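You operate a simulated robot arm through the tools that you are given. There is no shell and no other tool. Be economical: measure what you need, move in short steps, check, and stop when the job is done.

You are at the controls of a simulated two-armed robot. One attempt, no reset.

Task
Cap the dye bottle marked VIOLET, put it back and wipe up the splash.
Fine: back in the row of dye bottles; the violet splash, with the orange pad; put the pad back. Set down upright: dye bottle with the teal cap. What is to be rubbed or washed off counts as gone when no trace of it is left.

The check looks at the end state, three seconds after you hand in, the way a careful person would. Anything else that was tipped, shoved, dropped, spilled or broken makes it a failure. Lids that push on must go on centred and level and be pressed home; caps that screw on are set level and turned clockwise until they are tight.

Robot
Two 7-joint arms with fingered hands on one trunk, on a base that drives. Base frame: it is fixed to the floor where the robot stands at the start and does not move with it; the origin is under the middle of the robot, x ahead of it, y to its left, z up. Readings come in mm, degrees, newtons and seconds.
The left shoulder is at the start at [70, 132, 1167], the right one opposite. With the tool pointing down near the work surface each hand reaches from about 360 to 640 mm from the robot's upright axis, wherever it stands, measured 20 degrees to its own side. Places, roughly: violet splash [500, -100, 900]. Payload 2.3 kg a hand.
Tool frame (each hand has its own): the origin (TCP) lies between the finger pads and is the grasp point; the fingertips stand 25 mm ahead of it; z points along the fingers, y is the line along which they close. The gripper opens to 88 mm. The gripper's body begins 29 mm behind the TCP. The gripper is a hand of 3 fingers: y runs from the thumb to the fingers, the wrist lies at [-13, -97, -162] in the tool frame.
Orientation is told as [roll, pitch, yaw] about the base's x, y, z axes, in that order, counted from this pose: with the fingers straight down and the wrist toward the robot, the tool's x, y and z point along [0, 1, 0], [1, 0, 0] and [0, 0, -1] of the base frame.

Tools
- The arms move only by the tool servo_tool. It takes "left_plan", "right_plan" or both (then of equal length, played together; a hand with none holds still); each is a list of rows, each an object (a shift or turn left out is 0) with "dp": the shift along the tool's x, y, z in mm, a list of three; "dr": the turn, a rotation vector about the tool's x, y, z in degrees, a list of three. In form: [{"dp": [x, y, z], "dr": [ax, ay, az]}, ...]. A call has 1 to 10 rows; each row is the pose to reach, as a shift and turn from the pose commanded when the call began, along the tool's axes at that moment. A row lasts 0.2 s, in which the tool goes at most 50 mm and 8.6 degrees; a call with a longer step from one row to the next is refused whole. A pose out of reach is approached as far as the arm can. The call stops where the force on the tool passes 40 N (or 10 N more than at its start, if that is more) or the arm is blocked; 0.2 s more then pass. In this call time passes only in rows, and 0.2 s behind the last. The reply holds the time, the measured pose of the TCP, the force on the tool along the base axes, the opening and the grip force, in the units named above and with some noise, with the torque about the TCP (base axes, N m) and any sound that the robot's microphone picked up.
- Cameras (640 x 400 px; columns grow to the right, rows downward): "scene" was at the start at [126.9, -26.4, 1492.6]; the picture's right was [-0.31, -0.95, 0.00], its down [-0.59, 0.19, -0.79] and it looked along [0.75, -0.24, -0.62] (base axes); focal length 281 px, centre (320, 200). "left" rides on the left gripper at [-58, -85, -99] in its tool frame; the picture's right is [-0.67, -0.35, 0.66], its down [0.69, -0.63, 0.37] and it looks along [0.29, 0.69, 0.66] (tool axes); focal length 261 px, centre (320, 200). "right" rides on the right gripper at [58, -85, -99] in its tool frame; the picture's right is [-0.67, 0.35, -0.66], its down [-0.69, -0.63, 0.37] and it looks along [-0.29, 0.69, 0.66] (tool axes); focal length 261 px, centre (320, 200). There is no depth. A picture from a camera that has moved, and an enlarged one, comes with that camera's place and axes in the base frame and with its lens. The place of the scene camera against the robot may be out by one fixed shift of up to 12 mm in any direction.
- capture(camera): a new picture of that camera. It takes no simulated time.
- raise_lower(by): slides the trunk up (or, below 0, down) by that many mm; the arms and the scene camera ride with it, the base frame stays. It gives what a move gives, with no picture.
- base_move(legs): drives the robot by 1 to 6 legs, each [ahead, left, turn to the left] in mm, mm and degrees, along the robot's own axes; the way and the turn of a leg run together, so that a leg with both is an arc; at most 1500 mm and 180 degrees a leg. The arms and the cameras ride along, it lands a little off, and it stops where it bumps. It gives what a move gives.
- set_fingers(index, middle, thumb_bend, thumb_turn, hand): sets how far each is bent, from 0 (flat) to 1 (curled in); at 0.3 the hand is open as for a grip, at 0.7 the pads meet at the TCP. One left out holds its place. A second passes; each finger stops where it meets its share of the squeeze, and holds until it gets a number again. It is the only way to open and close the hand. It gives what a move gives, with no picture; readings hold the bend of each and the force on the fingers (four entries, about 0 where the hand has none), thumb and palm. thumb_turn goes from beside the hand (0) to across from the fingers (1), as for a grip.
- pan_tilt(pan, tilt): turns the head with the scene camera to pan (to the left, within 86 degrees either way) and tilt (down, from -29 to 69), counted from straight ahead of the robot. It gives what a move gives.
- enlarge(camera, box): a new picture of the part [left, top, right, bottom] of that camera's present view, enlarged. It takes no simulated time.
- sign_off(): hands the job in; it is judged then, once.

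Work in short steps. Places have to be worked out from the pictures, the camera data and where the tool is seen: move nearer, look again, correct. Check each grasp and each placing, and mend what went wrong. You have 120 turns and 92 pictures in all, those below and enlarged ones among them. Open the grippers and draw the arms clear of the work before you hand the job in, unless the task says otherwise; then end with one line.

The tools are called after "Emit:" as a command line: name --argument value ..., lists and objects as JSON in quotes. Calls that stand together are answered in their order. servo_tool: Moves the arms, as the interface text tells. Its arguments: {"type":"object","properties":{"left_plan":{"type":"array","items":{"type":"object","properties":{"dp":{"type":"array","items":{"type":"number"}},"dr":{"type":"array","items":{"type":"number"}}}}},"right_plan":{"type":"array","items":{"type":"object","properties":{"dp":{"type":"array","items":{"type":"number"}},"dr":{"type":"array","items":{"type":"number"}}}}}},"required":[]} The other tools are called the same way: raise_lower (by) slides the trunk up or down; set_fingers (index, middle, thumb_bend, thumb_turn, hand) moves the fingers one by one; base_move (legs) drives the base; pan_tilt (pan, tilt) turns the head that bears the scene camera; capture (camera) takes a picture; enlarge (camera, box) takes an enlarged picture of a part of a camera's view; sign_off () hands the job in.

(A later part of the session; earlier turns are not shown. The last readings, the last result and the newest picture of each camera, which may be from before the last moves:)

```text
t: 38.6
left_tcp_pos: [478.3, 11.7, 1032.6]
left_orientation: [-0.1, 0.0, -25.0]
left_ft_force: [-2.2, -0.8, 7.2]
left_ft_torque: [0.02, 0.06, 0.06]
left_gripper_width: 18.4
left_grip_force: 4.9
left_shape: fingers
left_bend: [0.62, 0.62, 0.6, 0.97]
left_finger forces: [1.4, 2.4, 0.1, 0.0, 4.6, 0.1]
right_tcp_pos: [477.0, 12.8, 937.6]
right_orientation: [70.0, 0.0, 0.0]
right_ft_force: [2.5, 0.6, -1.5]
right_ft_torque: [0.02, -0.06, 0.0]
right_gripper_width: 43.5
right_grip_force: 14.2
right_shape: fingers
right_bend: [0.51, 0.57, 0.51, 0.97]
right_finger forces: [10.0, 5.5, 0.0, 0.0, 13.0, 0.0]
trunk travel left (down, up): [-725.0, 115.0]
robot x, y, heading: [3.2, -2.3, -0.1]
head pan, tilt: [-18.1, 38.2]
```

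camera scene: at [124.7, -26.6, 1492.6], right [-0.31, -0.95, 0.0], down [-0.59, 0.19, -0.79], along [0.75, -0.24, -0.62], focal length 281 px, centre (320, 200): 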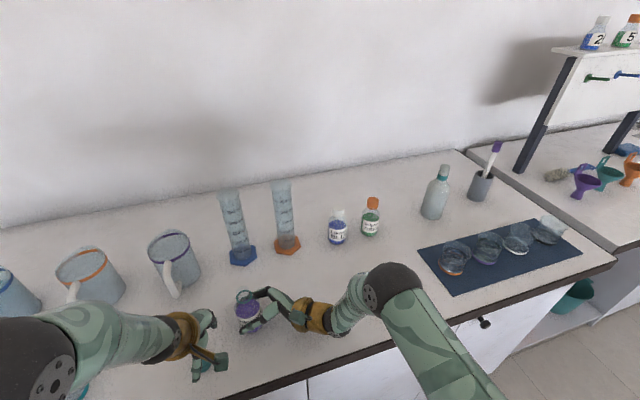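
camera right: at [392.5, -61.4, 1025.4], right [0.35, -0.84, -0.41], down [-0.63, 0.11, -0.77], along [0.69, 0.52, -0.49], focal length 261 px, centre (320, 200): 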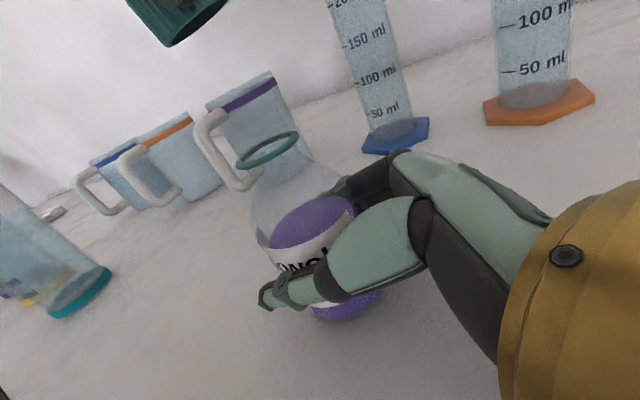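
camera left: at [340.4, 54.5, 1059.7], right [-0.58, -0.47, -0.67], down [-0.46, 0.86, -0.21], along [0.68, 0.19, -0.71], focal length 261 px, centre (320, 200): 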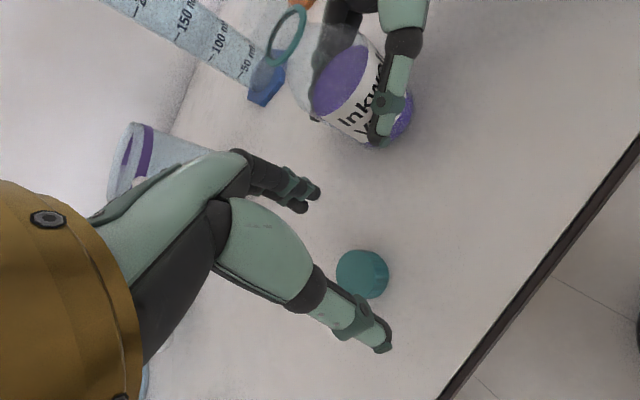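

Contact (7 N), cap on the thread, level. I release it to regrip deeper and centred.

Emit:
set_fingers --hand "left" --index 0.42 --middle 0.42 --thumb_bend 0.42

Emit:
enlarge --camera "right" --box '[180, 20, 340, 180]'

Emit:
enlarge --camera "left" --box '[240, 160, 440, 320]'

```text
t: 39.6
left_tcp_pos: [477.6, 11.6, 1031.1]
left_orientation: [0.0, -0.1, -25.0]
left_ft_force: [0.1, 0.6, 0.2]
left_ft_torque: [-0.04, 0.0, -0.03]
left_gripper_width: 58.8
left_grip_force: 0.0
left_shape: fingers
left_bend: [0.42, 0.42, 0.42, 0.97]
left_finger forces: [0.1, 0.0, 0.0, 0.1, 0.0, 0.1]
right_tcp_pos: [477.4, 13.7, 937.3]
right_orientation: [70.1, -0.1, 0.0]
right_ft_force: [0.1, -0.2, 1.2]
right_ft_torque: [-0.02, -0.05, 0.04]
right_gripper_width: 43.5
right_grip_force: 13.7
right_shape: fingers
right_bend: [0.51, 0.57, 0.51, 0.97]
right_finger forces: [9.1, 4.8, 0.1, 0.1, 14.0, 0.0]
trunk travel left (down, up): [-725.0, 115.0]
robot x, y, heading: [-0.5, 0.8, -0.2]
head pan, tilt: [-18.1, 38.2]
```

```text
2.50 times, centred on (260, 100) of right
camera zoom: at [392.1, -61.2, 1025.5], right [0.35, -0.85, -0.4], down [-0.63, 0.11, -0.77], along [0.69, 0.52, -0.49], focal length 652 px, centre (470, 450)
```

zoom: 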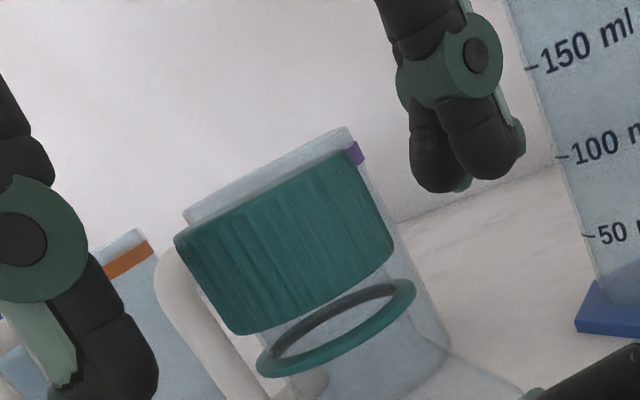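

```text
2.50 times, centred on (340, 240) of left
camera zoom: at [375.7, -3.8, 1130.9], right [-0.6, -0.46, -0.65], down [-0.28, 0.89, -0.37], along [0.75, -0.04, -0.66], focal length 652 px, centre (270, 100)
```

zoom: 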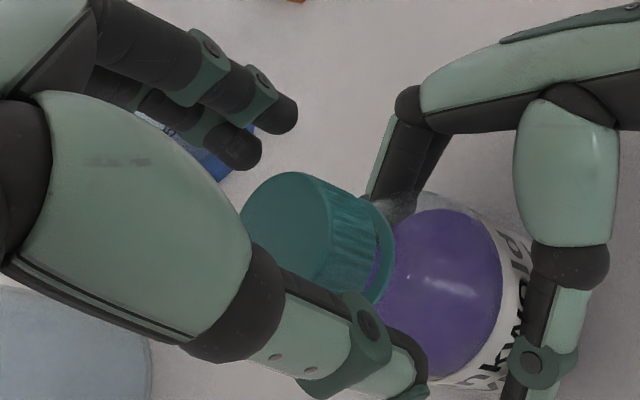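

The cap rests level on the neck, centred over the ring. I centre the left hand on it, go deeper, and set yaw to −15° for the first stroke.

Emit:
servo_tool --left_plan '[{"dp": [4, -2.5, 3], "dr": [0, 0, -5]}, {"dp": [4, -2.5, 10], "dr": [0, 0, -10]}, {"dp": [4, -2.5, 14], "dr": [0, 0, -10]}]'

Emit:
set_fingers --hand "left" --index 0.52 --middle 0.52 --thumb_bend 0.52

Emit:
enlarge --camera "left" --box '[240, 160, 440, 320]'

```text
t: 40.4
left_tcp_pos: [476.4, 16.3, 1017.3]
left_orientation: [-0.1, 0.0, -14.9]
left_ft_force: [0.3, -0.2, 0.1]
left_ft_torque: [0.0, -0.01, -0.05]
left_gripper_width: 58.9
left_grip_force: 0.1
left_shape: fingers
left_bend: [0.42, 0.42, 0.42, 0.97]
left_finger forces: [0.1, 0.1, 0.0, 0.0, 0.0, 0.0]
right_tcp_pos: [478.0, 13.1, 936.6]
right_orientation: [70.0, 0.0, 0.0]
right_ft_force: [-0.8, -0.3, 0.5]
right_ft_torque: [0.03, -0.03, -0.06]
right_gripper_width: 43.3
right_grip_force: 13.4
right_shape: fingers
right_bend: [0.51, 0.57, 0.51, 0.97]
right_finger forces: [9.2, 4.6, 0.1, 0.0, 14.0, 0.0]
trunk travel left (down, up): [-725.0, 115.0]
robot x, y, heading: [-1.0, -0.8, 0.0]
head pan, tilt: [-18.1, 38.2]
```

```text
t: 41.4
left_tcp_pos: [477.2, 16.8, 1017.9]
left_orientation: [0.0, 0.1, -15.0]
left_ft_force: [0.0, -0.2, -0.6]
left_ft_torque: [-0.01, 0.02, 0.0]
left_gripper_width: 38.1
left_grip_force: 0.0
left_shape: fingers
left_bend: [0.52, 0.52, 0.52, 0.97]
left_finger forces: [0.1, 0.0, 0.1, 0.0, 0.0, 0.0]
right_tcp_pos: [476.9, 13.2, 937.1]
right_orientation: [70.0, 0.0, 0.0]
right_ft_force: [0.0, -0.8, 0.9]
right_ft_torque: [0.05, -0.01, -0.02]
right_gripper_width: 43.5
right_grip_force: 14.8
right_shape: fingers
right_bend: [0.51, 0.57, 0.51, 0.97]
right_finger forces: [9.3, 4.8, 0.0, 0.1, 14.1, 0.0]
trunk travel left (down, up): [-725.0, 115.0]
robot x, y, heading: [-3.0, -0.5, 0.1]
head pan, tilt: [-18.1, 38.2]
```

```text
2.50 times, centred on (340, 240) of left
camera zoom: at [379.6, -16.7, 1117.0], right [-0.51, -0.56, -0.65], down [-0.43, 0.82, -0.37], along [0.74, 0.09, -0.66], focal length 652 px, centre (270, 100)
```

zoom: 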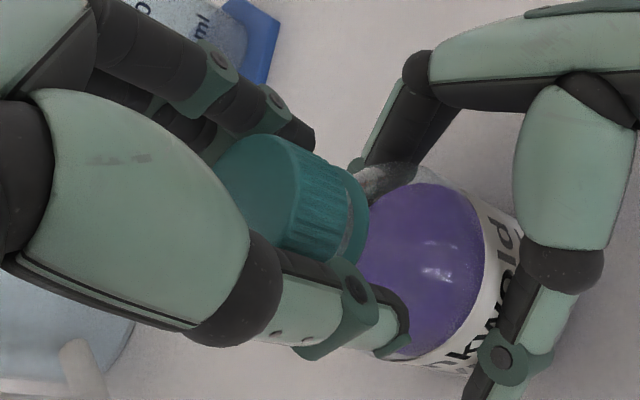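

Fingers bracket the cap closely. I close firmly and turn 72° clockwise.

Emit:
set_fingers --hand "left" --index 0.66 --middle 0.66 --thumb_bend 0.66

Emit:
servo_tool --left_plan '[{"dp": [0, 0, 0.3], "dr": [0, 0, 8]}, {"dp": [0, 0, 0.4], "dr": [0, 0, 16]}, {"dp": [0, 0, 0.5], "dr": [0, 0, 24]}, {"dp": [0, 0, 0.6], "dr": [0, 0, 32]}, {"dp": [0, 0, 0.7], "dr": [0, 0, 40]}, {"dp": [0, 0, 0.8], "dr": [0, 0, 48]}, {"dp": [0, 0, 0.9], "dr": [0, 0, 56]}, {"dp": [0, 0, 1], "dr": [0, 0, 64]}, {"dp": [0, 0, 1], "dr": [0, 0, 72]}]'

Emit:
enlarge --camera "right" --box '[180, 20, 340, 180]'

```text
t: 42.4
left_tcp_pos: [477.7, 15.9, 1017.2]
left_orientation: [-0.2, 0.0, -15.0]
left_ft_force: [2.0, -0.5, 1.5]
left_ft_torque: [-0.02, -0.03, 0.01]
left_gripper_width: 18.5
left_grip_force: 4.8
left_shape: fingers
left_bend: [0.61, 0.63, 0.61, 0.97]
left_finger forces: [3.1, 3.1, 0.0, 0.0, 4.4, 0.0]
right_tcp_pos: [477.7, 13.4, 936.4]
right_orientation: [70.0, 0.0, 0.0]
right_ft_force: [-1.3, 0.3, 0.3]
right_ft_torque: [-0.05, -0.09, 0.0]
right_gripper_width: 43.3
right_grip_force: 14.6
right_shape: fingers
right_bend: [0.51, 0.57, 0.51, 0.97]
right_finger forces: [8.3, 4.8, 0.1, 0.1, 15.0, 0.1]
trunk travel left (down, up): [-725.0, 115.0]
robot x, y, heading: [-1.1, 3.1, 0.0]
head pan, tilt: [-18.1, 38.2]
```

```text
t: 44.4
left_tcp_pos: [476.3, 16.4, 1016.1]
left_orientation: [0.0, -0.2, -87.2]
left_ft_force: [-0.1, -4.1, 5.1]
left_ft_torque: [-0.16, -0.07, 0.12]
left_gripper_width: 16.2
left_grip_force: 8.2
left_shape: fingers
left_bend: [0.62, 0.63, 0.63, 0.94]
left_finger forces: [4.5, 4.7, 0.1, 0.0, 6.2, 0.0]
right_tcp_pos: [476.9, 13.1, 938.0]
right_orientation: [70.0, 0.0, -0.1]
right_ft_force: [1.4, 3.5, -0.3]
right_ft_torque: [-0.01, -0.03, -0.1]
right_gripper_width: 43.6
right_grip_force: 13.9
right_shape: fingers
right_bend: [0.51, 0.57, 0.51, 0.96]
right_finger forces: [9.6, 5.2, 0.0, 0.1, 13.7, 0.0]
trunk travel left (down, up): [-725.0, 115.0]
robot x, y, heading: [0.2, -1.4, -0.1]
head pan, tilt: [-18.1, 38.2]
```

```text
2.50 times, centred on (260, 100) of right
camera zoom: at [391.8, -61.5, 1025.6], right [0.35, -0.84, -0.41], down [-0.63, 0.11, -0.77], along [0.69, 0.52, -0.49], focal length 652 px, centre (470, 450)
```

zoom: 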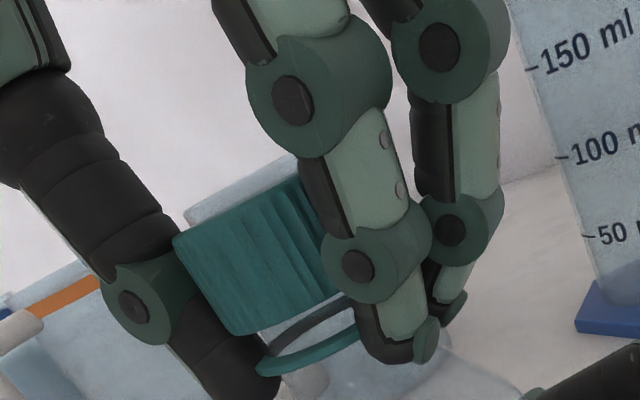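

The yaw reach to −87° is fine and there is some torque (0.12 N m). I repeat the stroke: open, turn back, close, turn.

Emit:
set_fingers --hand "left" --index 0.46 --middle 0.46 --thumb_bend 0.46

Emit:
servo_tool --left_plan '[{"dr": [0, 0, -8.5]}, {"dr": [0, 0, -17]}, {"dr": [0, 0, -25.5]}, {"dr": [0, 0, -34]}, {"dr": [0, 0, -42.5]}, {"dr": [0, 0, -51]}, {"dr": [0, 0, -59.5]}, {"dr": [0, 0, -68]}, {"dr": [0, 0, -75]}]'

Emit:
enlarge --camera "right" --box '[180, 20, 340, 180]'

Emit:
set_fingers --hand "left" --index 0.7 --middle 0.7 --thumb_bend 0.7

Emit:
servo_tool --left_plan '[{"dp": [0, 0, 0.3], "dr": [0, 0, 8]}, {"dp": [0, 0, 0.4], "dr": [0, 0, 16]}, {"dp": [0, 0, 0.5], "dr": [0, 0, 24]}, {"dp": [0, 0, 0.6], "dr": [0, 0, 32]}, {"dp": [0, 0, 0.7], "dr": [0, 0, 40]}, {"dp": [0, 0, 0.8], "dr": [0, 0, 48]}, {"dp": [0, 0, 0.9], "dr": [0, 0, 56]}, {"dp": [0, 0, 1], "dr": [0, 0, 64]}, {"dp": [0, 0, 1], "dr": [0, 0, 72]}]'

```text
t: 45.4
left_tcp_pos: [477.7, 17.7, 1015.9]
left_orientation: [-0.1, 0.0, -87.0]
left_ft_force: [0.1, 0.0, 0.4]
left_ft_torque: [0.02, -0.02, -0.04]
left_gripper_width: 49.7
left_grip_force: 0.1
left_shape: fingers
left_bend: [0.46, 0.46, 0.46, 0.97]
left_finger forces: [0.0, 0.0, 0.0, 0.1, 0.0, 0.0]
right_tcp_pos: [477.8, 12.8, 937.5]
right_orientation: [70.0, 0.0, -0.1]
right_ft_force: [-0.4, -0.2, 1.5]
right_ft_torque: [0.05, -0.06, -0.01]
right_gripper_width: 43.2
right_grip_force: 14.0
right_shape: fingers
right_bend: [0.51, 0.57, 0.51, 0.96]
right_finger forces: [9.3, 4.6, 0.1, 0.0, 14.1, 0.0]
trunk travel left (down, up): [-725.0, 115.0]
robot x, y, heading: [0.2, 0.4, -0.1]
head pan, tilt: [-18.1, 38.2]
```

```text
t: 47.4
left_tcp_pos: [479.6, 19.2, 1017.2]
left_orientation: [-1.3, -0.2, -10.8]
left_ft_force: [0.1, 0.3, 0.3]
left_ft_torque: [0.03, -0.01, 0.02]
left_gripper_width: 50.1
left_grip_force: 0.1
left_shape: fingers
left_bend: [0.46, 0.46, 0.46, 0.97]
left_finger forces: [0.0, 0.1, 0.1, 0.0, 0.0, 0.0]
right_tcp_pos: [476.9, 13.7, 937.1]
right_orientation: [70.0, 0.0, -0.1]
right_ft_force: [-1.9, 0.4, 1.1]
right_ft_torque: [0.0, -0.04, 0.02]
right_gripper_width: 43.5
right_grip_force: 14.2
right_shape: fingers
right_bend: [0.51, 0.57, 0.51, 0.96]
right_finger forces: [9.2, 4.7, 0.0, 0.0, 14.2, 0.0]
trunk travel left (down, up): [-725.0, 115.0]
robot x, y, heading: [-2.7, 0.5, -0.1]
head pan, tilt: [-18.1, 38.2]
```

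```text
2.50 times, centred on (260, 100) of right
camera zoom: at [392.1, -61.3, 1025.5], right [0.35, -0.84, -0.41], down [-0.63, 0.11, -0.77], along [0.69, 0.52, -0.49], focal length 652 px, centre (470, 450)
```

zoom: 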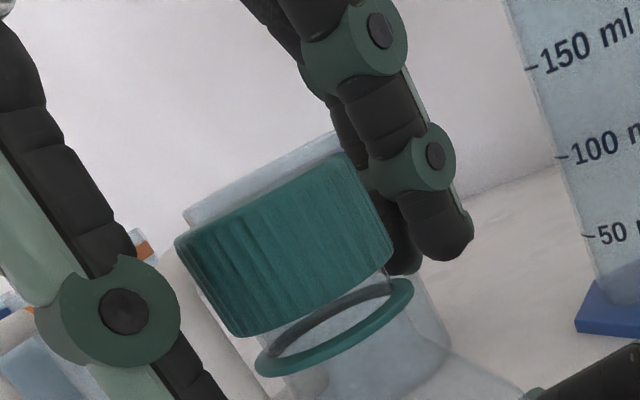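

```text
t: 48.4
left_tcp_pos: [479.1, 20.7, 1017.5]
left_orientation: [-1.1, 0.0, -11.0]
left_ft_force: [-1.4, 0.1, 0.3]
left_ft_torque: [0.01, 0.0, -0.02]
left_gripper_width: 21.7
left_grip_force: 8.7
left_shape: fingers
left_bend: [0.6, 0.67, 0.6, 0.97]
left_finger forces: [6.3, 2.9, 0.0, 0.0, 8.7, 0.1]
right_tcp_pos: [477.4, 14.0, 937.1]
right_orientation: [70.0, 0.0, 0.0]
right_ft_force: [1.3, -0.8, 1.0]
right_ft_torque: [0.0, 0.01, 0.0]
right_gripper_width: 43.5
right_grip_force: 14.4
right_shape: fingers
right_bend: [0.51, 0.57, 0.51, 0.96]
right_finger forces: [9.8, 4.8, 0.2, 0.0, 13.5, 0.0]
trunk travel left (down, up): [-725.0, 115.0]
robot x, y, heading: [-1.7, 1.3, 0.3]
head pan, tilt: [-18.1, 38.2]
```

```text
t: 50.4
left_tcp_pos: [477.5, 16.5, 1015.4]
left_orientation: [0.1, -0.2, -84.1]
left_ft_force: [9.2, 0.2, 7.2]
left_ft_torque: [-0.05, -0.22, 0.17]
left_gripper_width: 18.0
left_grip_force: 13.6
left_shape: fingers
left_bend: [0.6, 0.71, 0.64, 0.95]
left_finger forces: [12.6, 8.0, 0.0, 0.1, 7.1, 0.1]
right_tcp_pos: [477.2, 13.1, 937.2]
right_orientation: [70.0, 0.0, 0.1]
right_ft_force: [-8.1, -1.3, 2.6]
right_ft_torque: [0.05, -0.32, -0.14]
right_gripper_width: 43.3
right_grip_force: 14.9
right_shape: fingers
right_bend: [0.54, 0.57, 0.49, 0.98]
right_finger forces: [5.8, 4.3, 0.1, 0.0, 19.0, 0.0]
trunk travel left (down, up): [-725.0, 115.0]
robot x, y, heading: [-0.4, -3.1, 0.1]
head pan, tilt: [-18.1, 38.2]
```

Torque rises to 0.17 N m, but with some side push. I open and look at whether the cap came down and whether the bottle turned.

Emit:
set_fingers --hand "left" --index 0.46 --middle 0.46 --thumb_bend 0.46

Emit:
enlarge --camera "scene" --box '[190, 250, 310, 340]'

Emit:
enlarge --camera "right" --box '[180, 20, 340, 180]'

```text
t: 51.4
left_tcp_pos: [477.6, 17.0, 1013.9]
left_orientation: [-0.1, 0.0, -84.0]
left_ft_force: [0.7, -0.1, -0.6]
left_ft_torque: [0.01, 0.0, -0.02]
left_gripper_width: 50.0
left_grip_force: 0.1
left_shape: fingers
left_bend: [0.46, 0.46, 0.46, 0.97]
left_finger forces: [0.0, 0.0, 0.0, 0.0, 0.0, 0.0]
right_tcp_pos: [478.0, 12.1, 936.9]
right_orientation: [70.0, 0.0, 0.0]
right_ft_force: [-0.2, 0.3, -1.0]
right_ft_torque: [0.0, -0.02, 0.01]
right_gripper_width: 43.3
right_grip_force: 13.5
right_shape: fingers
right_bend: [0.52, 0.57, 0.51, 0.97]
right_finger forces: [9.3, 4.3, 0.1, 0.0, 14.0, 0.0]
trunk travel left (down, up): [-725.0, 115.0]
robot x, y, heading: [-4.0, 0.8, -0.1]
head pan, tilt: [-18.1, 38.2]
```

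```text
4.44 times, centred on (250, 295) of scene
camera zoom: at [127.8, -26.4, 1492.5], right [-0.31, -0.95, 0.0], down [-0.59, 0.19, -0.78], along [0.75, -0.24, -0.62], focal length 1250 px, centre (631, -222)
```

zoom: 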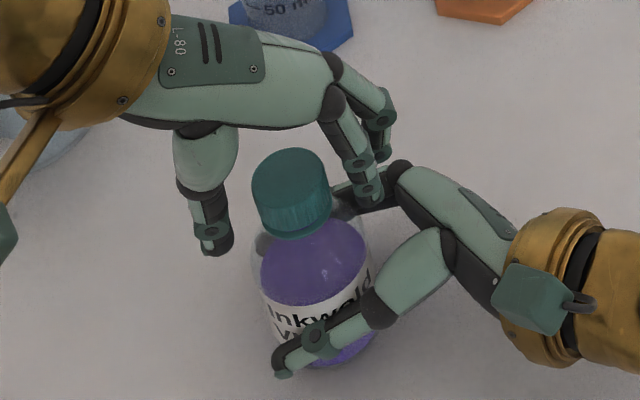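

```text
2.50 times, centred on (260, 100) of right
camera zoom: at [392.8, -61.1, 1025.2], right [0.35, -0.85, -0.41], down [-0.63, 0.11, -0.77], along [0.69, 0.52, -0.49], focal length 652 px, centre (470, 450)
```

zoom: 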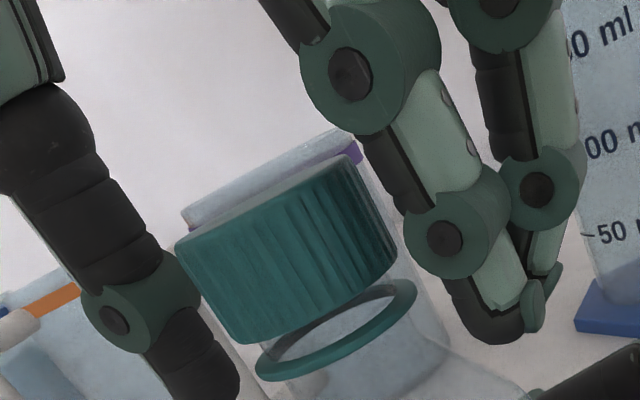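

The cap moves down (gap to the ring shrinks) and the bottle has not turned. Next strokes.

Emit:
servo_tool --left_plan '[{"dr": [0, 0, -8.5]}, {"dr": [0, 0, -17]}, {"dr": [0, 0, -25.5]}, {"dr": [0, 0, -34]}, {"dr": [0, 0, -42.5]}, {"dr": [0, 0, -51]}, {"dr": [0, 0, -59.5]}, {"dr": [0, 0, -66]}, {"dr": [0, 0, -66]}]'

Emit:
set_fingers --hand "left" --index 0.7 --middle 0.7 --thumb_bend 0.7

Emit:
servo_tool --left_plan '[{"dr": [0, 0, 8]}, {"dr": [0, 0, 16]}, {"dr": [0, 0, 24]}, {"dr": [0, 0, 32]}, {"dr": [0, 0, 40]}, {"dp": [0, 0, 0.2], "dr": [0, 0, 48]}, {"dp": [0, 0, 0.3], "dr": [0, 0, 56]}, {"dp": [0, 0, 0.4], "dr": [0, 0, 64]}, {"dp": [0, 0, 0.5], "dr": [0, 0, 72]}]'

Emit:
set_fingers --hand "left" --index 0.46 --middle 0.46 --thumb_bend 0.46

Emit:
enlarge --camera "right" --box '[180, 20, 340, 180]'

```text
t: 53.4
left_tcp_pos: [478.2, 16.4, 1013.9]
left_orientation: [-0.1, 0.0, -17.9]
left_ft_force: [0.9, -0.8, 0.2]
left_ft_torque: [-0.01, -0.01, 0.01]
left_gripper_width: 50.1
left_grip_force: 0.0
left_shape: fingers
left_bend: [0.46, 0.46, 0.46, 0.97]
left_finger forces: [0.0, 0.0, 0.0, 0.0, 0.1, 0.0]
right_tcp_pos: [478.4, 13.1, 937.7]
right_orientation: [70.0, 0.0, 0.0]
right_ft_force: [0.4, 0.1, -1.1]
right_ft_torque: [0.0, -0.03, 0.01]
right_gripper_width: 43.6
right_grip_force: 13.9
right_shape: fingers
right_bend: [0.52, 0.57, 0.51, 0.97]
right_finger forces: [9.5, 4.3, 0.0, 0.1, 13.9, 0.0]
trunk travel left (down, up): [-725.0, 115.0]
robot x, y, heading: [-1.7, -1.2, 0.0]
head pan, tilt: [-18.1, 38.2]
```

```text
t: 54.4
left_tcp_pos: [477.9, 16.2, 1013.8]
left_orientation: [-0.2, 0.0, -18.1]
left_ft_force: [2.8, 1.2, 2.8]
left_ft_torque: [-0.01, -0.21, 0.01]
left_gripper_width: 18.7
left_grip_force: 10.0
left_shape: fingers
left_bend: [0.61, 0.64, 0.61, 0.97]
left_finger forces: [5.3, 5.9, 0.0, 0.0, 7.8, 0.1]
right_tcp_pos: [477.6, 12.8, 936.0]
right_orientation: [69.9, 0.0, -0.1]
right_ft_force: [-1.6, -0.2, -2.7]
right_ft_torque: [0.02, -0.02, 0.05]
right_gripper_width: 43.4
right_grip_force: 14.4
right_shape: fingers
right_bend: [0.52, 0.57, 0.51, 0.97]
right_finger forces: [8.6, 4.6, 0.1, 0.0, 15.6, 0.1]
trunk travel left (down, up): [-725.0, 115.0]
robot x, y, heading: [0.3, 1.4, 0.2]
head pan, tilt: [-18.1, 38.2]
```

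```text
t: 56.4
left_tcp_pos: [476.2, 15.1, 1017.3]
left_orientation: [0.2, -0.2, -90.0]
left_ft_force: [13.2, -5.1, 17.2]
left_ft_torque: [-0.45, -0.32, 0.33]
left_gripper_width: 18.2
left_grip_force: 18.0
left_shape: fingers
left_bend: [0.59, 0.7, 0.64, 0.94]
left_finger forces: [23.1, 6.3, 0.0, 0.1, 6.0, 0.0]
right_tcp_pos: [475.5, 11.8, 938.6]
right_orientation: [70.0, -0.1, 0.1]
right_ft_force: [-11.7, 6.9, -3.7]
right_ft_torque: [0.02, -0.26, -0.3]
right_gripper_width: 42.0
right_grip_force: 12.7
right_shape: fingers
right_bend: [0.56, 0.58, 0.48, 0.97]
right_finger forces: [4.4, 2.6, 0.1, 0.1, 18.4, 0.0]
trunk travel left (down, up): [-725.0, 115.0]
robot x, y, heading: [-1.5, 2.4, 0.3]
head pan, tilt: [-18.1, 38.2]
```

```text
t: 57.4
left_tcp_pos: [478.1, 17.8, 1012.9]
left_orientation: [-0.1, 0.0, -89.9]
left_ft_force: [-0.5, 0.1, 0.0]
left_ft_torque: [0.0, -0.02, -0.02]
left_gripper_width: 50.5
left_grip_force: 0.1
left_shape: fingers
left_bend: [0.46, 0.46, 0.46, 0.97]
left_finger forces: [0.0, 0.1, 0.1, 0.0, 0.0, 0.0]
right_tcp_pos: [479.0, 11.8, 937.1]
right_orientation: [70.0, 0.1, -0.1]
right_ft_force: [-0.3, 0.5, -1.0]
right_ft_torque: [0.01, 0.0, 0.02]
right_gripper_width: 41.9
right_grip_force: 12.8
right_shape: fingers
right_bend: [0.53, 0.58, 0.51, 0.97]
right_finger forces: [9.6, 3.2, 0.0, 0.0, 13.3, 0.0]
trunk travel left (down, up): [-725.0, 115.0]
robot x, y, heading: [0.3, 0.4, -0.1]
head pan, tilt: [-18.1, 38.2]
```

```text
2.50 times, centred on (260, 100) of right
camera zoom: at [393.0, -61.2, 1025.1], right [0.35, -0.85, -0.41], down [-0.63, 0.11, -0.77], along [0.69, 0.52, -0.49], focal length 652 px, centre (470, 450)
```

zoom: 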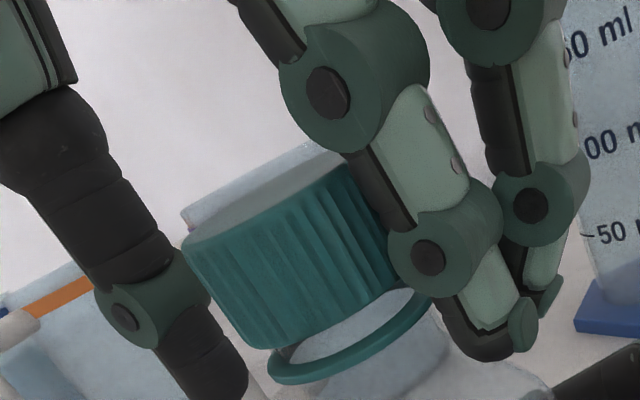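

Torque 0.33 N m, but the fingertips seem to press on ring/shoulder (17 N up) and the bottle slipped slightly. I tighten the right grip, raise the left hand 6 mm, return, and look.

Emit:
set_fingers --hand "right" --index 0.72 --middle 0.74 --thumb_bend 0.72

Emit:
servo_tool --left_plan '[{"dp": [0, 0, -6], "dr": [0, 0, -8.5]}, {"dp": [0, 0, -6], "dr": [0, 0, -17]}, {"dp": [0, 0, -6], "dr": [0, 0, -25.5]}, {"dp": [0, 0, -6], "dr": [0, 0, -34]}, {"dp": [0, 0, -6], "dr": [0, 0, -42.5]}, {"dp": [0, 0, -6], "dr": [0, 0, -51]}, {"dp": [0, 0, -6], "dr": [0, 0, -59.5]}, {"dp": [0, 0, -6], "dr": [0, 0, -68]}, {"dp": [0, 0, -6], "dr": [0, 0, -73]}]'

Emit:
capture --camera "right"

Emit:
enlarge --camera "scene" --box '[190, 250, 310, 340]'

```text
t: 58.4
left_tcp_pos: [478.6, 17.9, 1014.4]
left_orientation: [-0.2, 0.0, -89.9]
left_ft_force: [-0.7, -0.3, -0.8]
left_ft_torque: [0.01, 0.01, 0.01]
left_gripper_width: 50.3
left_grip_force: 0.0
left_shape: fingers
left_bend: [0.46, 0.46, 0.46, 0.97]
left_finger forces: [0.1, 0.0, 0.1, 0.0, 0.0, 0.0]
right_tcp_pos: [477.2, 13.6, 937.7]
right_orientation: [70.1, 0.0, 0.0]
right_ft_force: [-0.1, 1.2, -1.4]
right_ft_torque: [0.02, 0.0, -0.01]
right_gripper_width: 35.6
right_grip_force: 29.5
right_shape: fingers
right_bend: [0.53, 0.61, 0.54, 0.95]
right_finger forces: [18.7, 10.8, 0.0, 0.0, 29.5, 0.0]
trunk travel left (down, up): [-725.0, 115.0]
robot x, y, heading: [-2.2, 1.2, 0.0]
head pan, tilt: [-18.1, 38.2]
```

```text
t: 60.4
left_tcp_pos: [476.6, 16.6, 1018.9]
left_orientation: [-0.1, 0.0, -16.9]
left_ft_force: [-0.6, 0.0, 0.2]
left_ft_torque: [-0.02, 0.0, 0.02]
left_gripper_width: 50.1
left_grip_force: 0.0
left_shape: fingers
left_bend: [0.46, 0.46, 0.46, 0.97]
left_finger forces: [0.0, 0.0, 0.0, 0.0, 0.0, 0.0]
right_tcp_pos: [478.1, 12.8, 936.3]
right_orientation: [70.0, -0.1, -0.1]
right_ft_force: [0.2, 0.0, -0.9]
right_ft_torque: [0.02, -0.03, 0.0]
right_gripper_width: 35.7
right_grip_force: 29.3
right_shape: fingers
right_bend: [0.53, 0.61, 0.54, 0.95]
right_finger forces: [18.6, 10.7, 0.1, 0.0, 29.4, 0.0]
trunk travel left (down, up): [-725.0, 115.0]
robot x, y, heading: [-2.5, 1.0, -0.4]
head pan, tilt: [-18.1, 38.2]
```

```text
26 pictures are left
camera right: at [392.5, -61.5, 1025.3], right [0.35, -0.84, -0.41], down [-0.63, 0.11, -0.77], along [0.69, 0.52, -0.49], focal length 261 px, centre (320, 200)
```

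right: 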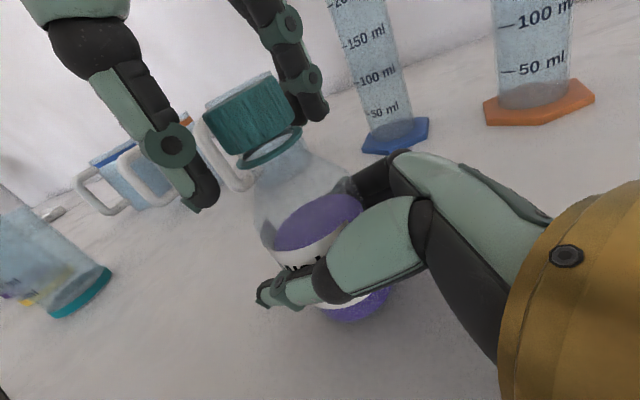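

```text
4.44 times, centred on (250, 295) of scene
camera zoom: at [127.2, -27.0, 1492.6], right [-0.31, -0.95, 0.0], down [-0.59, 0.19, -0.79], along [0.75, -0.24, -0.62], focal length 1250 px, centre (631, -222)
```

zoom: 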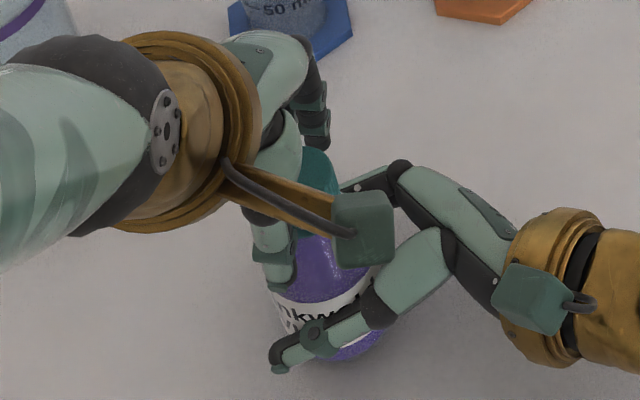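

Right grip now 29 N; bottle still in place. Next stroke with the higher hand.

Emit:
set_fingers --hand "left" --index 0.7 --middle 0.7 --thumb_bend 0.7

Emit:
servo_tool --left_plan '[{"dr": [0, 0, 8]}, {"dr": [0, 0, 16]}, {"dr": [0, 0, 24]}, {"dr": [0, 0, 32]}, {"dr": [0, 0, 40]}]'

Emit:
servo_tool --left_plan '[{"dr": [0, 0, 8]}, {"dr": [0, 0, 16]}, {"dr": [0, 0, 24]}, {"dr": [0, 0, 32]}]'

Emit:
enlarge --camera "right" --box '[180, 20, 340, 180]'

```text
t: 61.4
left_tcp_pos: [477.6, 16.3, 1019.5]
left_orientation: [0.0, 0.1, -16.9]
left_ft_force: [-0.6, 1.2, -0.8]
left_ft_torque: [0.02, -0.02, -0.02]
left_gripper_width: 19.1
left_grip_force: 7.5
left_shape: fingers
left_bend: [0.61, 0.69, 0.62, 0.97]
left_finger forces: [6.4, 1.1, 0.0, 0.0, 7.6, 0.0]
right_tcp_pos: [477.9, 12.5, 936.6]
right_orientation: [69.9, 0.1, 0.0]
right_ft_force: [0.4, 0.3, 0.4]
right_ft_torque: [0.02, 0.02, 0.0]
right_gripper_width: 35.6
right_grip_force: 29.4
right_shape: fingers
right_bend: [0.53, 0.61, 0.54, 0.95]
right_finger forces: [19.0, 10.8, 0.0, 0.1, 29.3, 0.0]
trunk travel left (down, up): [-725.0, 115.0]
robot x, y, heading: [-0.4, -2.5, -0.1]
head pan, tilt: [-18.1, 38.2]
```

```text
t: 62.6
left_tcp_pos: [477.8, 18.4, 1019.7]
left_orientation: [-0.1, 0.1, -57.1]
left_ft_force: [3.7, 0.0, -3.1]
left_ft_torque: [-0.04, -0.13, 0.1]
left_gripper_width: 19.1
left_grip_force: 8.2
left_shape: fingers
left_bend: [0.6, 0.69, 0.63, 0.96]
left_finger forces: [8.7, 1.1, 0.1, 0.0, 6.5, 0.0]
right_tcp_pos: [477.8, 13.1, 936.9]
right_orientation: [70.0, 0.0, 0.0]
right_ft_force: [-4.8, 0.6, 1.8]
right_ft_torque: [0.02, -0.24, -0.1]
right_gripper_width: 35.7
right_grip_force: 28.5
right_shape: fingers
right_bend: [0.71, 0.6, 0.54, 0.96]
right_finger forces: [15.1, 10.8, 0.1, 0.1, 31.0, 0.0]
trunk travel left (down, up): [-725.0, 115.0]
robot x, y, heading: [-0.9, 2.6, -0.2]
head pan, tilt: [-18.1, 38.2]
```

```text
t: 63.6
left_tcp_pos: [477.6, 15.6, 1019.8]
left_orientation: [-0.3, -0.1, -89.1]
left_ft_force: [5.4, -2.4, -2.9]
left_ft_torque: [-0.19, -0.18, 0.17]
left_gripper_width: 19.6
left_grip_force: 9.1
left_shape: fingers
left_bend: [0.59, 0.7, 0.63, 0.95]
left_finger forces: [9.8, 1.5, 0.1, 0.0, 6.7, 0.0]
right_tcp_pos: [478.1, 13.0, 935.3]
right_orientation: [70.0, 0.1, -0.1]
right_ft_force: [-5.8, 2.8, 0.0]
right_ft_torque: [-0.03, -0.3, -0.13]
right_gripper_width: 35.4
right_grip_force: 28.0
right_shape: fingers
right_bend: [0.71, 0.61, 0.54, 0.96]
right_finger forces: [15.0, 9.1, 0.0, 0.0, 31.0, 0.1]
trunk travel left (down, up): [-725.0, 115.0]
robot x, y, heading: [3.5, -0.2, 0.1]
head pan, tilt: [-18.1, 38.2]
```

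```text
2.50 times, centred on (260, 100) of right
camera zoom: at [393.0, -61.4, 1025.1], right [0.35, -0.84, -0.41], down [-0.63, 0.11, -0.77], along [0.69, 0.52, -0.49], focal length 652 px, centre (470, 450)
```

zoom: 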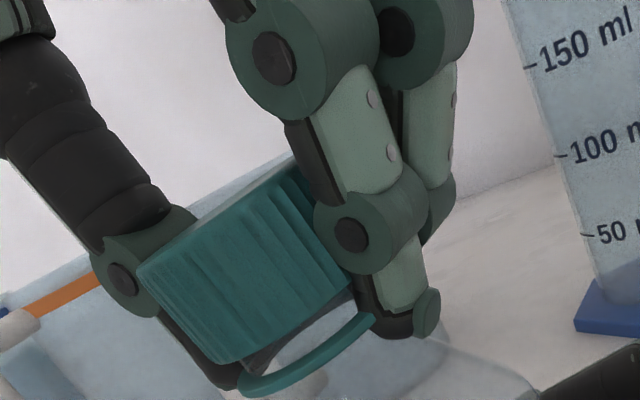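

The right index slid up onto the bottle's shoulder, so that grip is poor. With the left holding the cap, I reopen the right hand, go a little lower and flatter, and regrip.

Emit:
set_fingers --hand "right" --index 0.38 --middle 0.38 --thumb_bend 0.38

Emit:
servo_tool --right_plan '[{"dp": [-4, 0, 1], "dr": [0, 5, 0]}, {"dp": [-7, 0, 2], "dr": [0, 10, 0]}, {"dp": [-7, 0, 2], "dr": [0, 10, 0]}]'

Emit:
capture --camera "right"

```text
t: 64.6
left_tcp_pos: [477.8, 16.4, 1019.6]
left_orientation: [-0.1, -0.1, -89.1]
left_ft_force: [0.9, 1.2, -1.3]
left_ft_torque: [0.02, -0.03, -0.03]
left_gripper_width: 18.6
left_grip_force: 7.7
left_shape: fingers
left_bend: [0.6, 0.69, 0.63, 0.96]
left_finger forces: [6.9, 1.8, 0.0, 0.0, 7.4, 0.0]
right_tcp_pos: [477.8, 12.9, 937.3]
right_orientation: [70.0, 0.0, 0.0]
right_ft_force: [-0.3, -0.5, 0.0]
right_ft_torque: [-0.03, 0.04, 0.02]
right_gripper_width: 68.0
right_grip_force: 0.7
right_shape: fingers
right_bend: [0.38, 0.38, 0.38, 0.97]
right_finger forces: [0.1, 0.0, 0.1, 0.1, 0.2, 0.1]
trunk travel left (down, up): [-725.0, 115.0]
robot x, y, heading: [-2.6, 1.8, 0.0]
head pan, tilt: [-18.1, 38.2]
```

```text
t: 65.4
left_tcp_pos: [477.4, 16.9, 1020.1]
left_orientation: [-0.1, -0.2, -88.9]
left_ft_force: [0.1, -0.1, -1.7]
left_ft_torque: [0.01, -0.05, -0.04]
left_gripper_width: 18.5
left_grip_force: 7.8
left_shape: fingers
left_bend: [0.6, 0.69, 0.63, 0.96]
left_finger forces: [6.9, 1.7, 0.0, 0.0, 7.2, 0.0]
right_tcp_pos: [478.4, 11.6, 929.7]
right_orientation: [80.0, 0.0, 0.0]
right_ft_force: [-0.2, 0.1, -0.6]
right_ft_torque: [0.01, 0.03, -0.03]
right_gripper_width: 68.1
right_grip_force: 0.0
right_shape: fingers
right_bend: [0.38, 0.38, 0.38, 0.97]
right_finger forces: [0.1, 0.0, 0.0, 0.1, 0.2, 0.0]
trunk travel left (down, up): [-725.0, 115.0]
robot x, y, heading: [1.0, -1.7, 0.0]
head pan, tilt: [-18.1, 38.2]
```

```text
23 pictures are left
camera right: at [392.9, -76.2, 1003.9], right [0.35, -0.76, -0.55], down [-0.63, 0.24, -0.74], along [0.69, 0.6, -0.4], focal length 261 px, centre (320, 200)
```

right: 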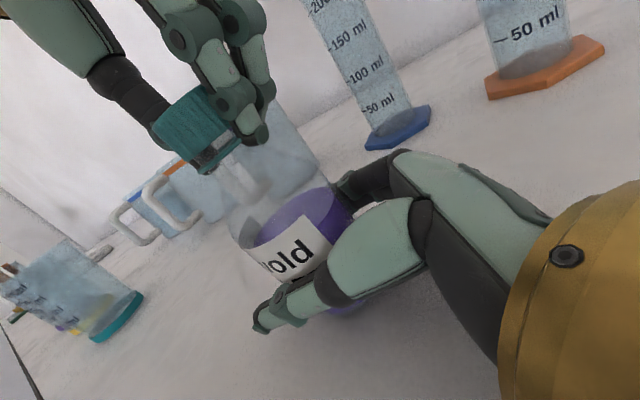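

The bottle body stands between the fingers. I advance 4 mm and close firmly.

Emit:
servo_tool --right_plan '[{"dp": [0, 0, 5]}]'

Emit:
set_fingers --hand "right" --index 0.55 --middle 0.55 --thumb_bend 0.55

Emit:
set_fingers --hand "right" --index 0.74 --middle 0.74 --thumb_bend 0.74

```text
t: 65.8
left_tcp_pos: [477.1, 18.1, 1021.0]
left_orientation: [-0.1, -0.2, -89.0]
left_ft_force: [0.0, 0.5, -1.5]
left_ft_torque: [0.02, -0.03, 0.03]
left_gripper_width: 18.5
left_grip_force: 8.0
left_shape: fingers
left_bend: [0.6, 0.69, 0.63, 0.97]
left_finger forces: [6.8, 1.9, 0.0, 0.1, 7.3, 0.0]
right_tcp_pos: [477.5, 18.1, 928.1]
right_orientation: [80.0, 0.1, 0.0]
right_ft_force: [-0.5, -0.1, 0.2]
right_ft_torque: [-0.01, 0.0, 0.01]
right_gripper_width: 67.8
right_grip_force: 0.4
right_shape: fingers
right_bend: [0.38, 0.38, 0.38, 0.97]
right_finger forces: [0.0, 0.0, 0.1, 0.0, 0.3, 0.0]
trunk travel left (down, up): [-725.0, 115.0]
robot x, y, heading: [1.0, 1.3, -0.3]
head pan, tilt: [-18.1, 38.2]
```

```text
t: 66.8
left_tcp_pos: [477.1, 16.5, 1019.6]
left_orientation: [-0.1, -0.1, -89.0]
left_ft_force: [1.4, 1.2, -0.4]
left_ft_torque: [-0.01, -0.04, 0.03]
left_gripper_width: 18.7
left_grip_force: 8.8
left_shape: fingers
left_bend: [0.6, 0.7, 0.63, 0.97]
left_finger forces: [6.7, 4.3, 0.0, 0.1, 7.4, 0.0]
right_tcp_pos: [479.3, 17.0, 928.2]
right_orientation: [80.0, 0.0, -0.1]
right_ft_force: [-0.8, -0.4, -0.4]
right_ft_torque: [0.02, -0.08, -0.03]
right_gripper_width: 44.3
right_grip_force: 8.0
right_shape: fingers
right_bend: [0.49, 0.54, 0.51, 0.98]
right_finger forces: [6.2, 0.6, 0.0, 0.1, 8.6, 0.1]
trunk travel left (down, up): [-725.0, 115.0]
robot x, y, heading: [-2.2, -2.0, 0.2]
head pan, tilt: [-18.1, 38.2]
```

```text
t: 67.8
left_tcp_pos: [477.1, 16.6, 1019.5]
left_orientation: [-0.2, -0.1, -89.1]
left_ft_force: [2.5, -1.7, 3.1]
left_ft_torque: [-0.08, -0.03, -0.01]
left_gripper_width: 18.5
left_grip_force: 10.2
left_shape: fingers
left_bend: [0.61, 0.7, 0.63, 0.97]
left_finger forces: [6.7, 5.7, 0.1, 0.0, 7.9, 0.1]
right_tcp_pos: [478.3, 17.5, 928.2]
right_orientation: [80.0, 0.1, 0.0]
right_ft_force: [-1.8, 0.3, -3.9]
right_ft_torque: [0.06, -0.18, -0.03]
right_gripper_width: 32.4
right_grip_force: 32.5
right_shape: fingers
right_bend: [0.72, 0.6, 0.59, 0.97]
right_finger forces: [18.0, 13.0, 0.0, 0.1, 33.2, 0.0]
trunk travel left (down, up): [-725.0, 115.0]
robot x, y, heading: [2.3, 3.7, -0.3]
head pan, tilt: [-18.1, 38.2]
```

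The index slipped again at high squeeze. I look at it.

Emit:
enlarge --camera "right" --box '[120, 60, 440, 360]'

Emit:
enlarge --camera "scene" --box '[190, 250, 310, 340]'

```text
1.33 times, centred on (280, 210) of right
camera zoom: at [393.0, -71.4, 1002.9], right [0.35, -0.76, -0.55], down [-0.63, 0.24, -0.74], along [0.69, 0.6, -0.4], focal length 348 px, centre (373, 187)
```

zoom: 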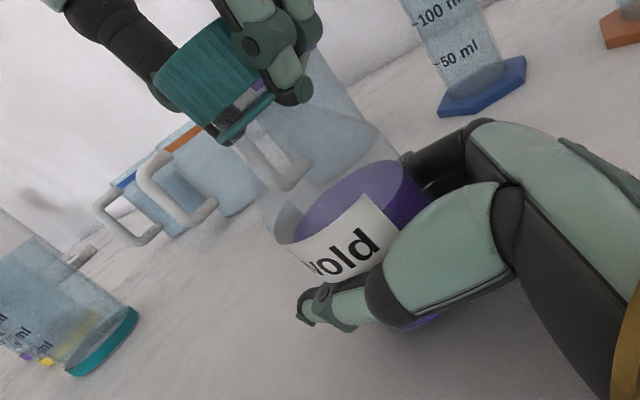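

```text
4.44 times, centred on (250, 295) of scene
camera zoom: at [127.4, -26.4, 1492.6], right [-0.31, -0.95, 0.0], down [-0.59, 0.19, -0.79], along [0.75, -0.24, -0.62], focal length 1250 px, centre (631, -222)
```

zoom: 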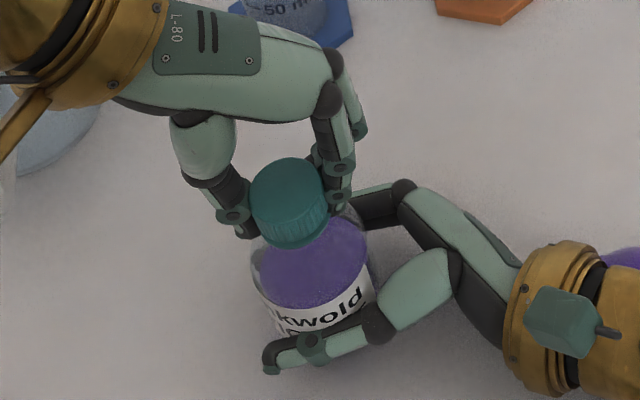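

Grip holds at 32 N with the bottle upright. The cap looks a bit nearer the robot than my left TCP, so I shift 2.5 mm while returning for another stroke.

Emit:
set_fingers --hand "left" --index 0.46 --middle 0.46 --thumb_bend 0.46

Emit:
servo_tool --left_plan '[{"dp": [-2.5, 0, 0], "dr": [0, 0, -8.5]}, {"dp": [-2.5, 0, 0], "dr": [0, 0, -17]}, {"dp": [-2.5, 0, 0], "dr": [0, 0, -25.5]}, {"dp": [-2.5, 0, 0], "dr": [0, 0, -34]}, {"dp": [-2.5, 0, 0], "dr": [0, 0, -42.5]}, {"dp": [-2.5, 0, 0], "dr": [0, 0, -51]}, {"dp": [-2.5, 0, 0], "dr": [0, 0, -59.5]}, {"dp": [-2.5, 0, 0], "dr": [0, 0, -68]}, {"dp": [-2.5, 0, 0], "dr": [0, 0, -72]}]'

Emit:
set_fingers --hand "left" --index 0.74 --middle 0.74 --thumb_bend 0.74

Emit:
servo_tool --left_plan '[{"dr": [0, 0, 8]}, {"dr": [0, 0, 16]}, {"dr": [0, 0, 24]}, {"dr": [0, 0, 32]}, {"dr": [0, 0, 40]}]'

Emit:
servo_tool --left_plan '[{"dr": [0, 0, 8]}, {"dr": [0, 0, 16]}, {"dr": [0, 0, 24]}, {"dr": [0, 0, 32]}]'

Emit:
enlarge --camera "right" --box '[120, 20, 360, 240]'

```text
t: 68.8
left_tcp_pos: [478.6, 18.3, 1020.1]
left_orientation: [-0.1, -0.1, -89.0]
left_ft_force: [-0.7, -0.4, -0.2]
left_ft_torque: [0.02, 0.0, 0.05]
left_gripper_width: 50.0
left_grip_force: 0.0
left_shape: fingers
left_bend: [0.46, 0.46, 0.46, 0.97]
left_finger forces: [0.1, 0.1, 0.0, 0.0, 0.1, 0.1]
right_tcp_pos: [478.3, 17.5, 929.7]
right_orientation: [79.9, 0.0, 0.0]
right_ft_force: [-0.5, 0.6, -1.2]
right_ft_torque: [0.02, 0.0, -0.03]
right_gripper_width: 32.1
right_grip_force: 30.1
right_shape: fingers
right_bend: [0.73, 0.6, 0.6, 0.95]
right_finger forces: [18.4, 12.0, 0.0, 0.0, 29.9, 0.0]
trunk travel left (down, up): [-725.0, 115.0]
robot x, y, heading: [1.0, 4.0, -0.1]
head pan, tilt: [-18.1, 38.2]
```

```text
t: 70.8
left_tcp_pos: [475.3, 17.3, 1020.8]
left_orientation: [-0.1, 0.0, -16.9]
left_ft_force: [0.3, -0.1, -0.7]
left_ft_torque: [-0.02, -0.02, 0.01]
left_gripper_width: 50.3
left_grip_force: 0.1
left_shape: fingers
left_bend: [0.46, 0.46, 0.46, 0.97]
left_finger forces: [0.1, 0.1, 0.0, 0.0, 0.0, 0.0]
right_tcp_pos: [478.2, 17.0, 927.8]
right_orientation: [80.0, 0.0, 0.0]
right_ft_force: [-0.8, 0.1, -1.2]
right_ft_torque: [-0.01, -0.01, -0.01]
right_gripper_width: 32.0
right_grip_force: 29.6
right_shape: fingers
right_bend: [0.73, 0.6, 0.6, 0.95]
right_finger forces: [18.4, 11.8, 0.1, 0.1, 29.8, 0.0]
trunk travel left (down, up): [-725.0, 115.0]
robot x, y, heading: [1.9, -1.6, -0.1]
head pan, tilt: [-18.1, 38.2]
```

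```text
t: 71.8
left_tcp_pos: [475.2, 16.8, 1020.0]
left_orientation: [-0.1, 0.0, -17.0]
left_ft_force: [5.6, 1.8, -1.7]
left_ft_torque: [0.14, -0.37, -0.04]
left_gripper_width: 18.4
left_grip_force: 18.3
left_shape: fingers
left_bend: [0.71, 0.63, 0.61, 0.96]
left_finger forces: [10.3, 12.7, 0.0, 0.0, 14.2, 0.1]
right_tcp_pos: [478.3, 17.4, 928.4]
right_orientation: [80.0, 0.0, 0.1]
right_ft_force: [-5.8, -2.0, 0.1]
right_ft_torque: [0.09, -0.13, 0.07]
right_gripper_width: 32.1
right_grip_force: 31.0
right_shape: fingers
right_bend: [0.73, 0.6, 0.6, 0.95]
right_finger forces: [16.4, 12.4, 0.0, 0.1, 33.0, 0.0]
trunk travel left (down, up): [-725.0, 115.0]
robot x, y, heading: [1.6, 1.3, 0.1]
head pan, tilt: [-18.1, 38.2]
```

```text
t: 73.0
left_tcp_pos: [474.8, 16.9, 1019.0]
left_orientation: [-0.1, 0.0, -57.1]
left_ft_force: [8.6, 1.2, -5.0]
left_ft_torque: [-0.08, -0.36, 0.19]
left_gripper_width: 19.0
left_grip_force: 19.5
left_shape: fingers
left_bend: [0.55, 0.72, 0.63, 0.93]
left_finger forces: [16.3, 10.9, 0.0, 0.0, 12.6, 0.0]
right_tcp_pos: [480.4, 17.4, 928.6]
right_orientation: [79.9, 0.0, 0.2]
right_ft_force: [-9.0, -1.1, 3.8]
right_ft_torque: [0.15, -0.36, -0.21]
right_gripper_width: 31.7
right_grip_force: 31.7
right_shape: fingers
right_bend: [0.73, 0.6, 0.6, 0.96]
right_finger forces: [14.7, 12.2, 0.1, 0.0, 36.0, 0.1]
trunk travel left (down, up): [-725.0, 115.0]
robot x, y, heading: [-0.2, -2.2, -0.0]
head pan, tilt: [-18.1, 38.2]
```

```text
t: 74.0
left_tcp_pos: [474.8, 17.4, 1019.5]
left_orientation: [0.1, 0.0, -89.2]
left_ft_force: [9.3, -2.6, -2.7]
left_ft_torque: [-0.29, -0.31, 0.23]
left_gripper_width: 18.5
left_grip_force: 20.3
left_shape: fingers
left_bend: [0.72, 0.73, 0.63, 0.92]
left_finger forces: [24.4, 2.5, 0.0, 0.0, 12.9, 0.1]
right_tcp_pos: [478.9, 17.1, 928.9]
right_orientation: [80.0, 0.1, 0.2]
right_ft_force: [-8.9, 2.0, 3.0]
right_ft_torque: [0.06, -0.48, -0.25]
right_gripper_width: 31.8
right_grip_force: 31.7
right_shape: fingers
right_bend: [0.73, 0.6, 0.6, 0.97]
right_finger forces: [15.1, 11.5, 0.0, 0.0, 37.1, 0.1]
trunk travel left (down, up): [-725.0, 115.0]
robot x, y, heading: [3.8, -0.5, -0.2]
head pan, tilt: [-18.1, 38.2]
```

```text
1.82 times, centred on (240, 130) of right
camera zoom: at [393.3, -71.5, 1002.8], right [0.35, -0.76, -0.55], down [-0.63, 0.24, -0.74], along [0.69, 0.6, -0.4], focal length 474 px, centre (466, 327)
```

zoom: 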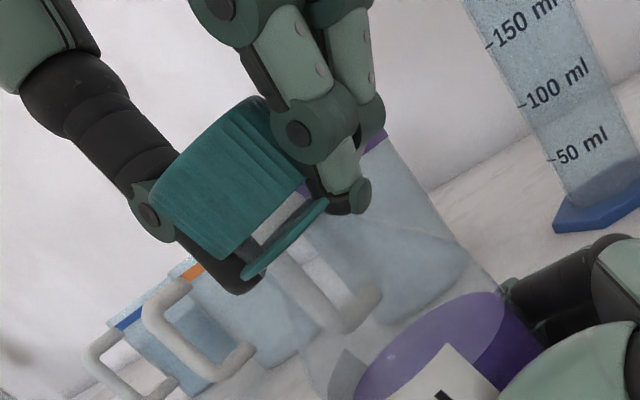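

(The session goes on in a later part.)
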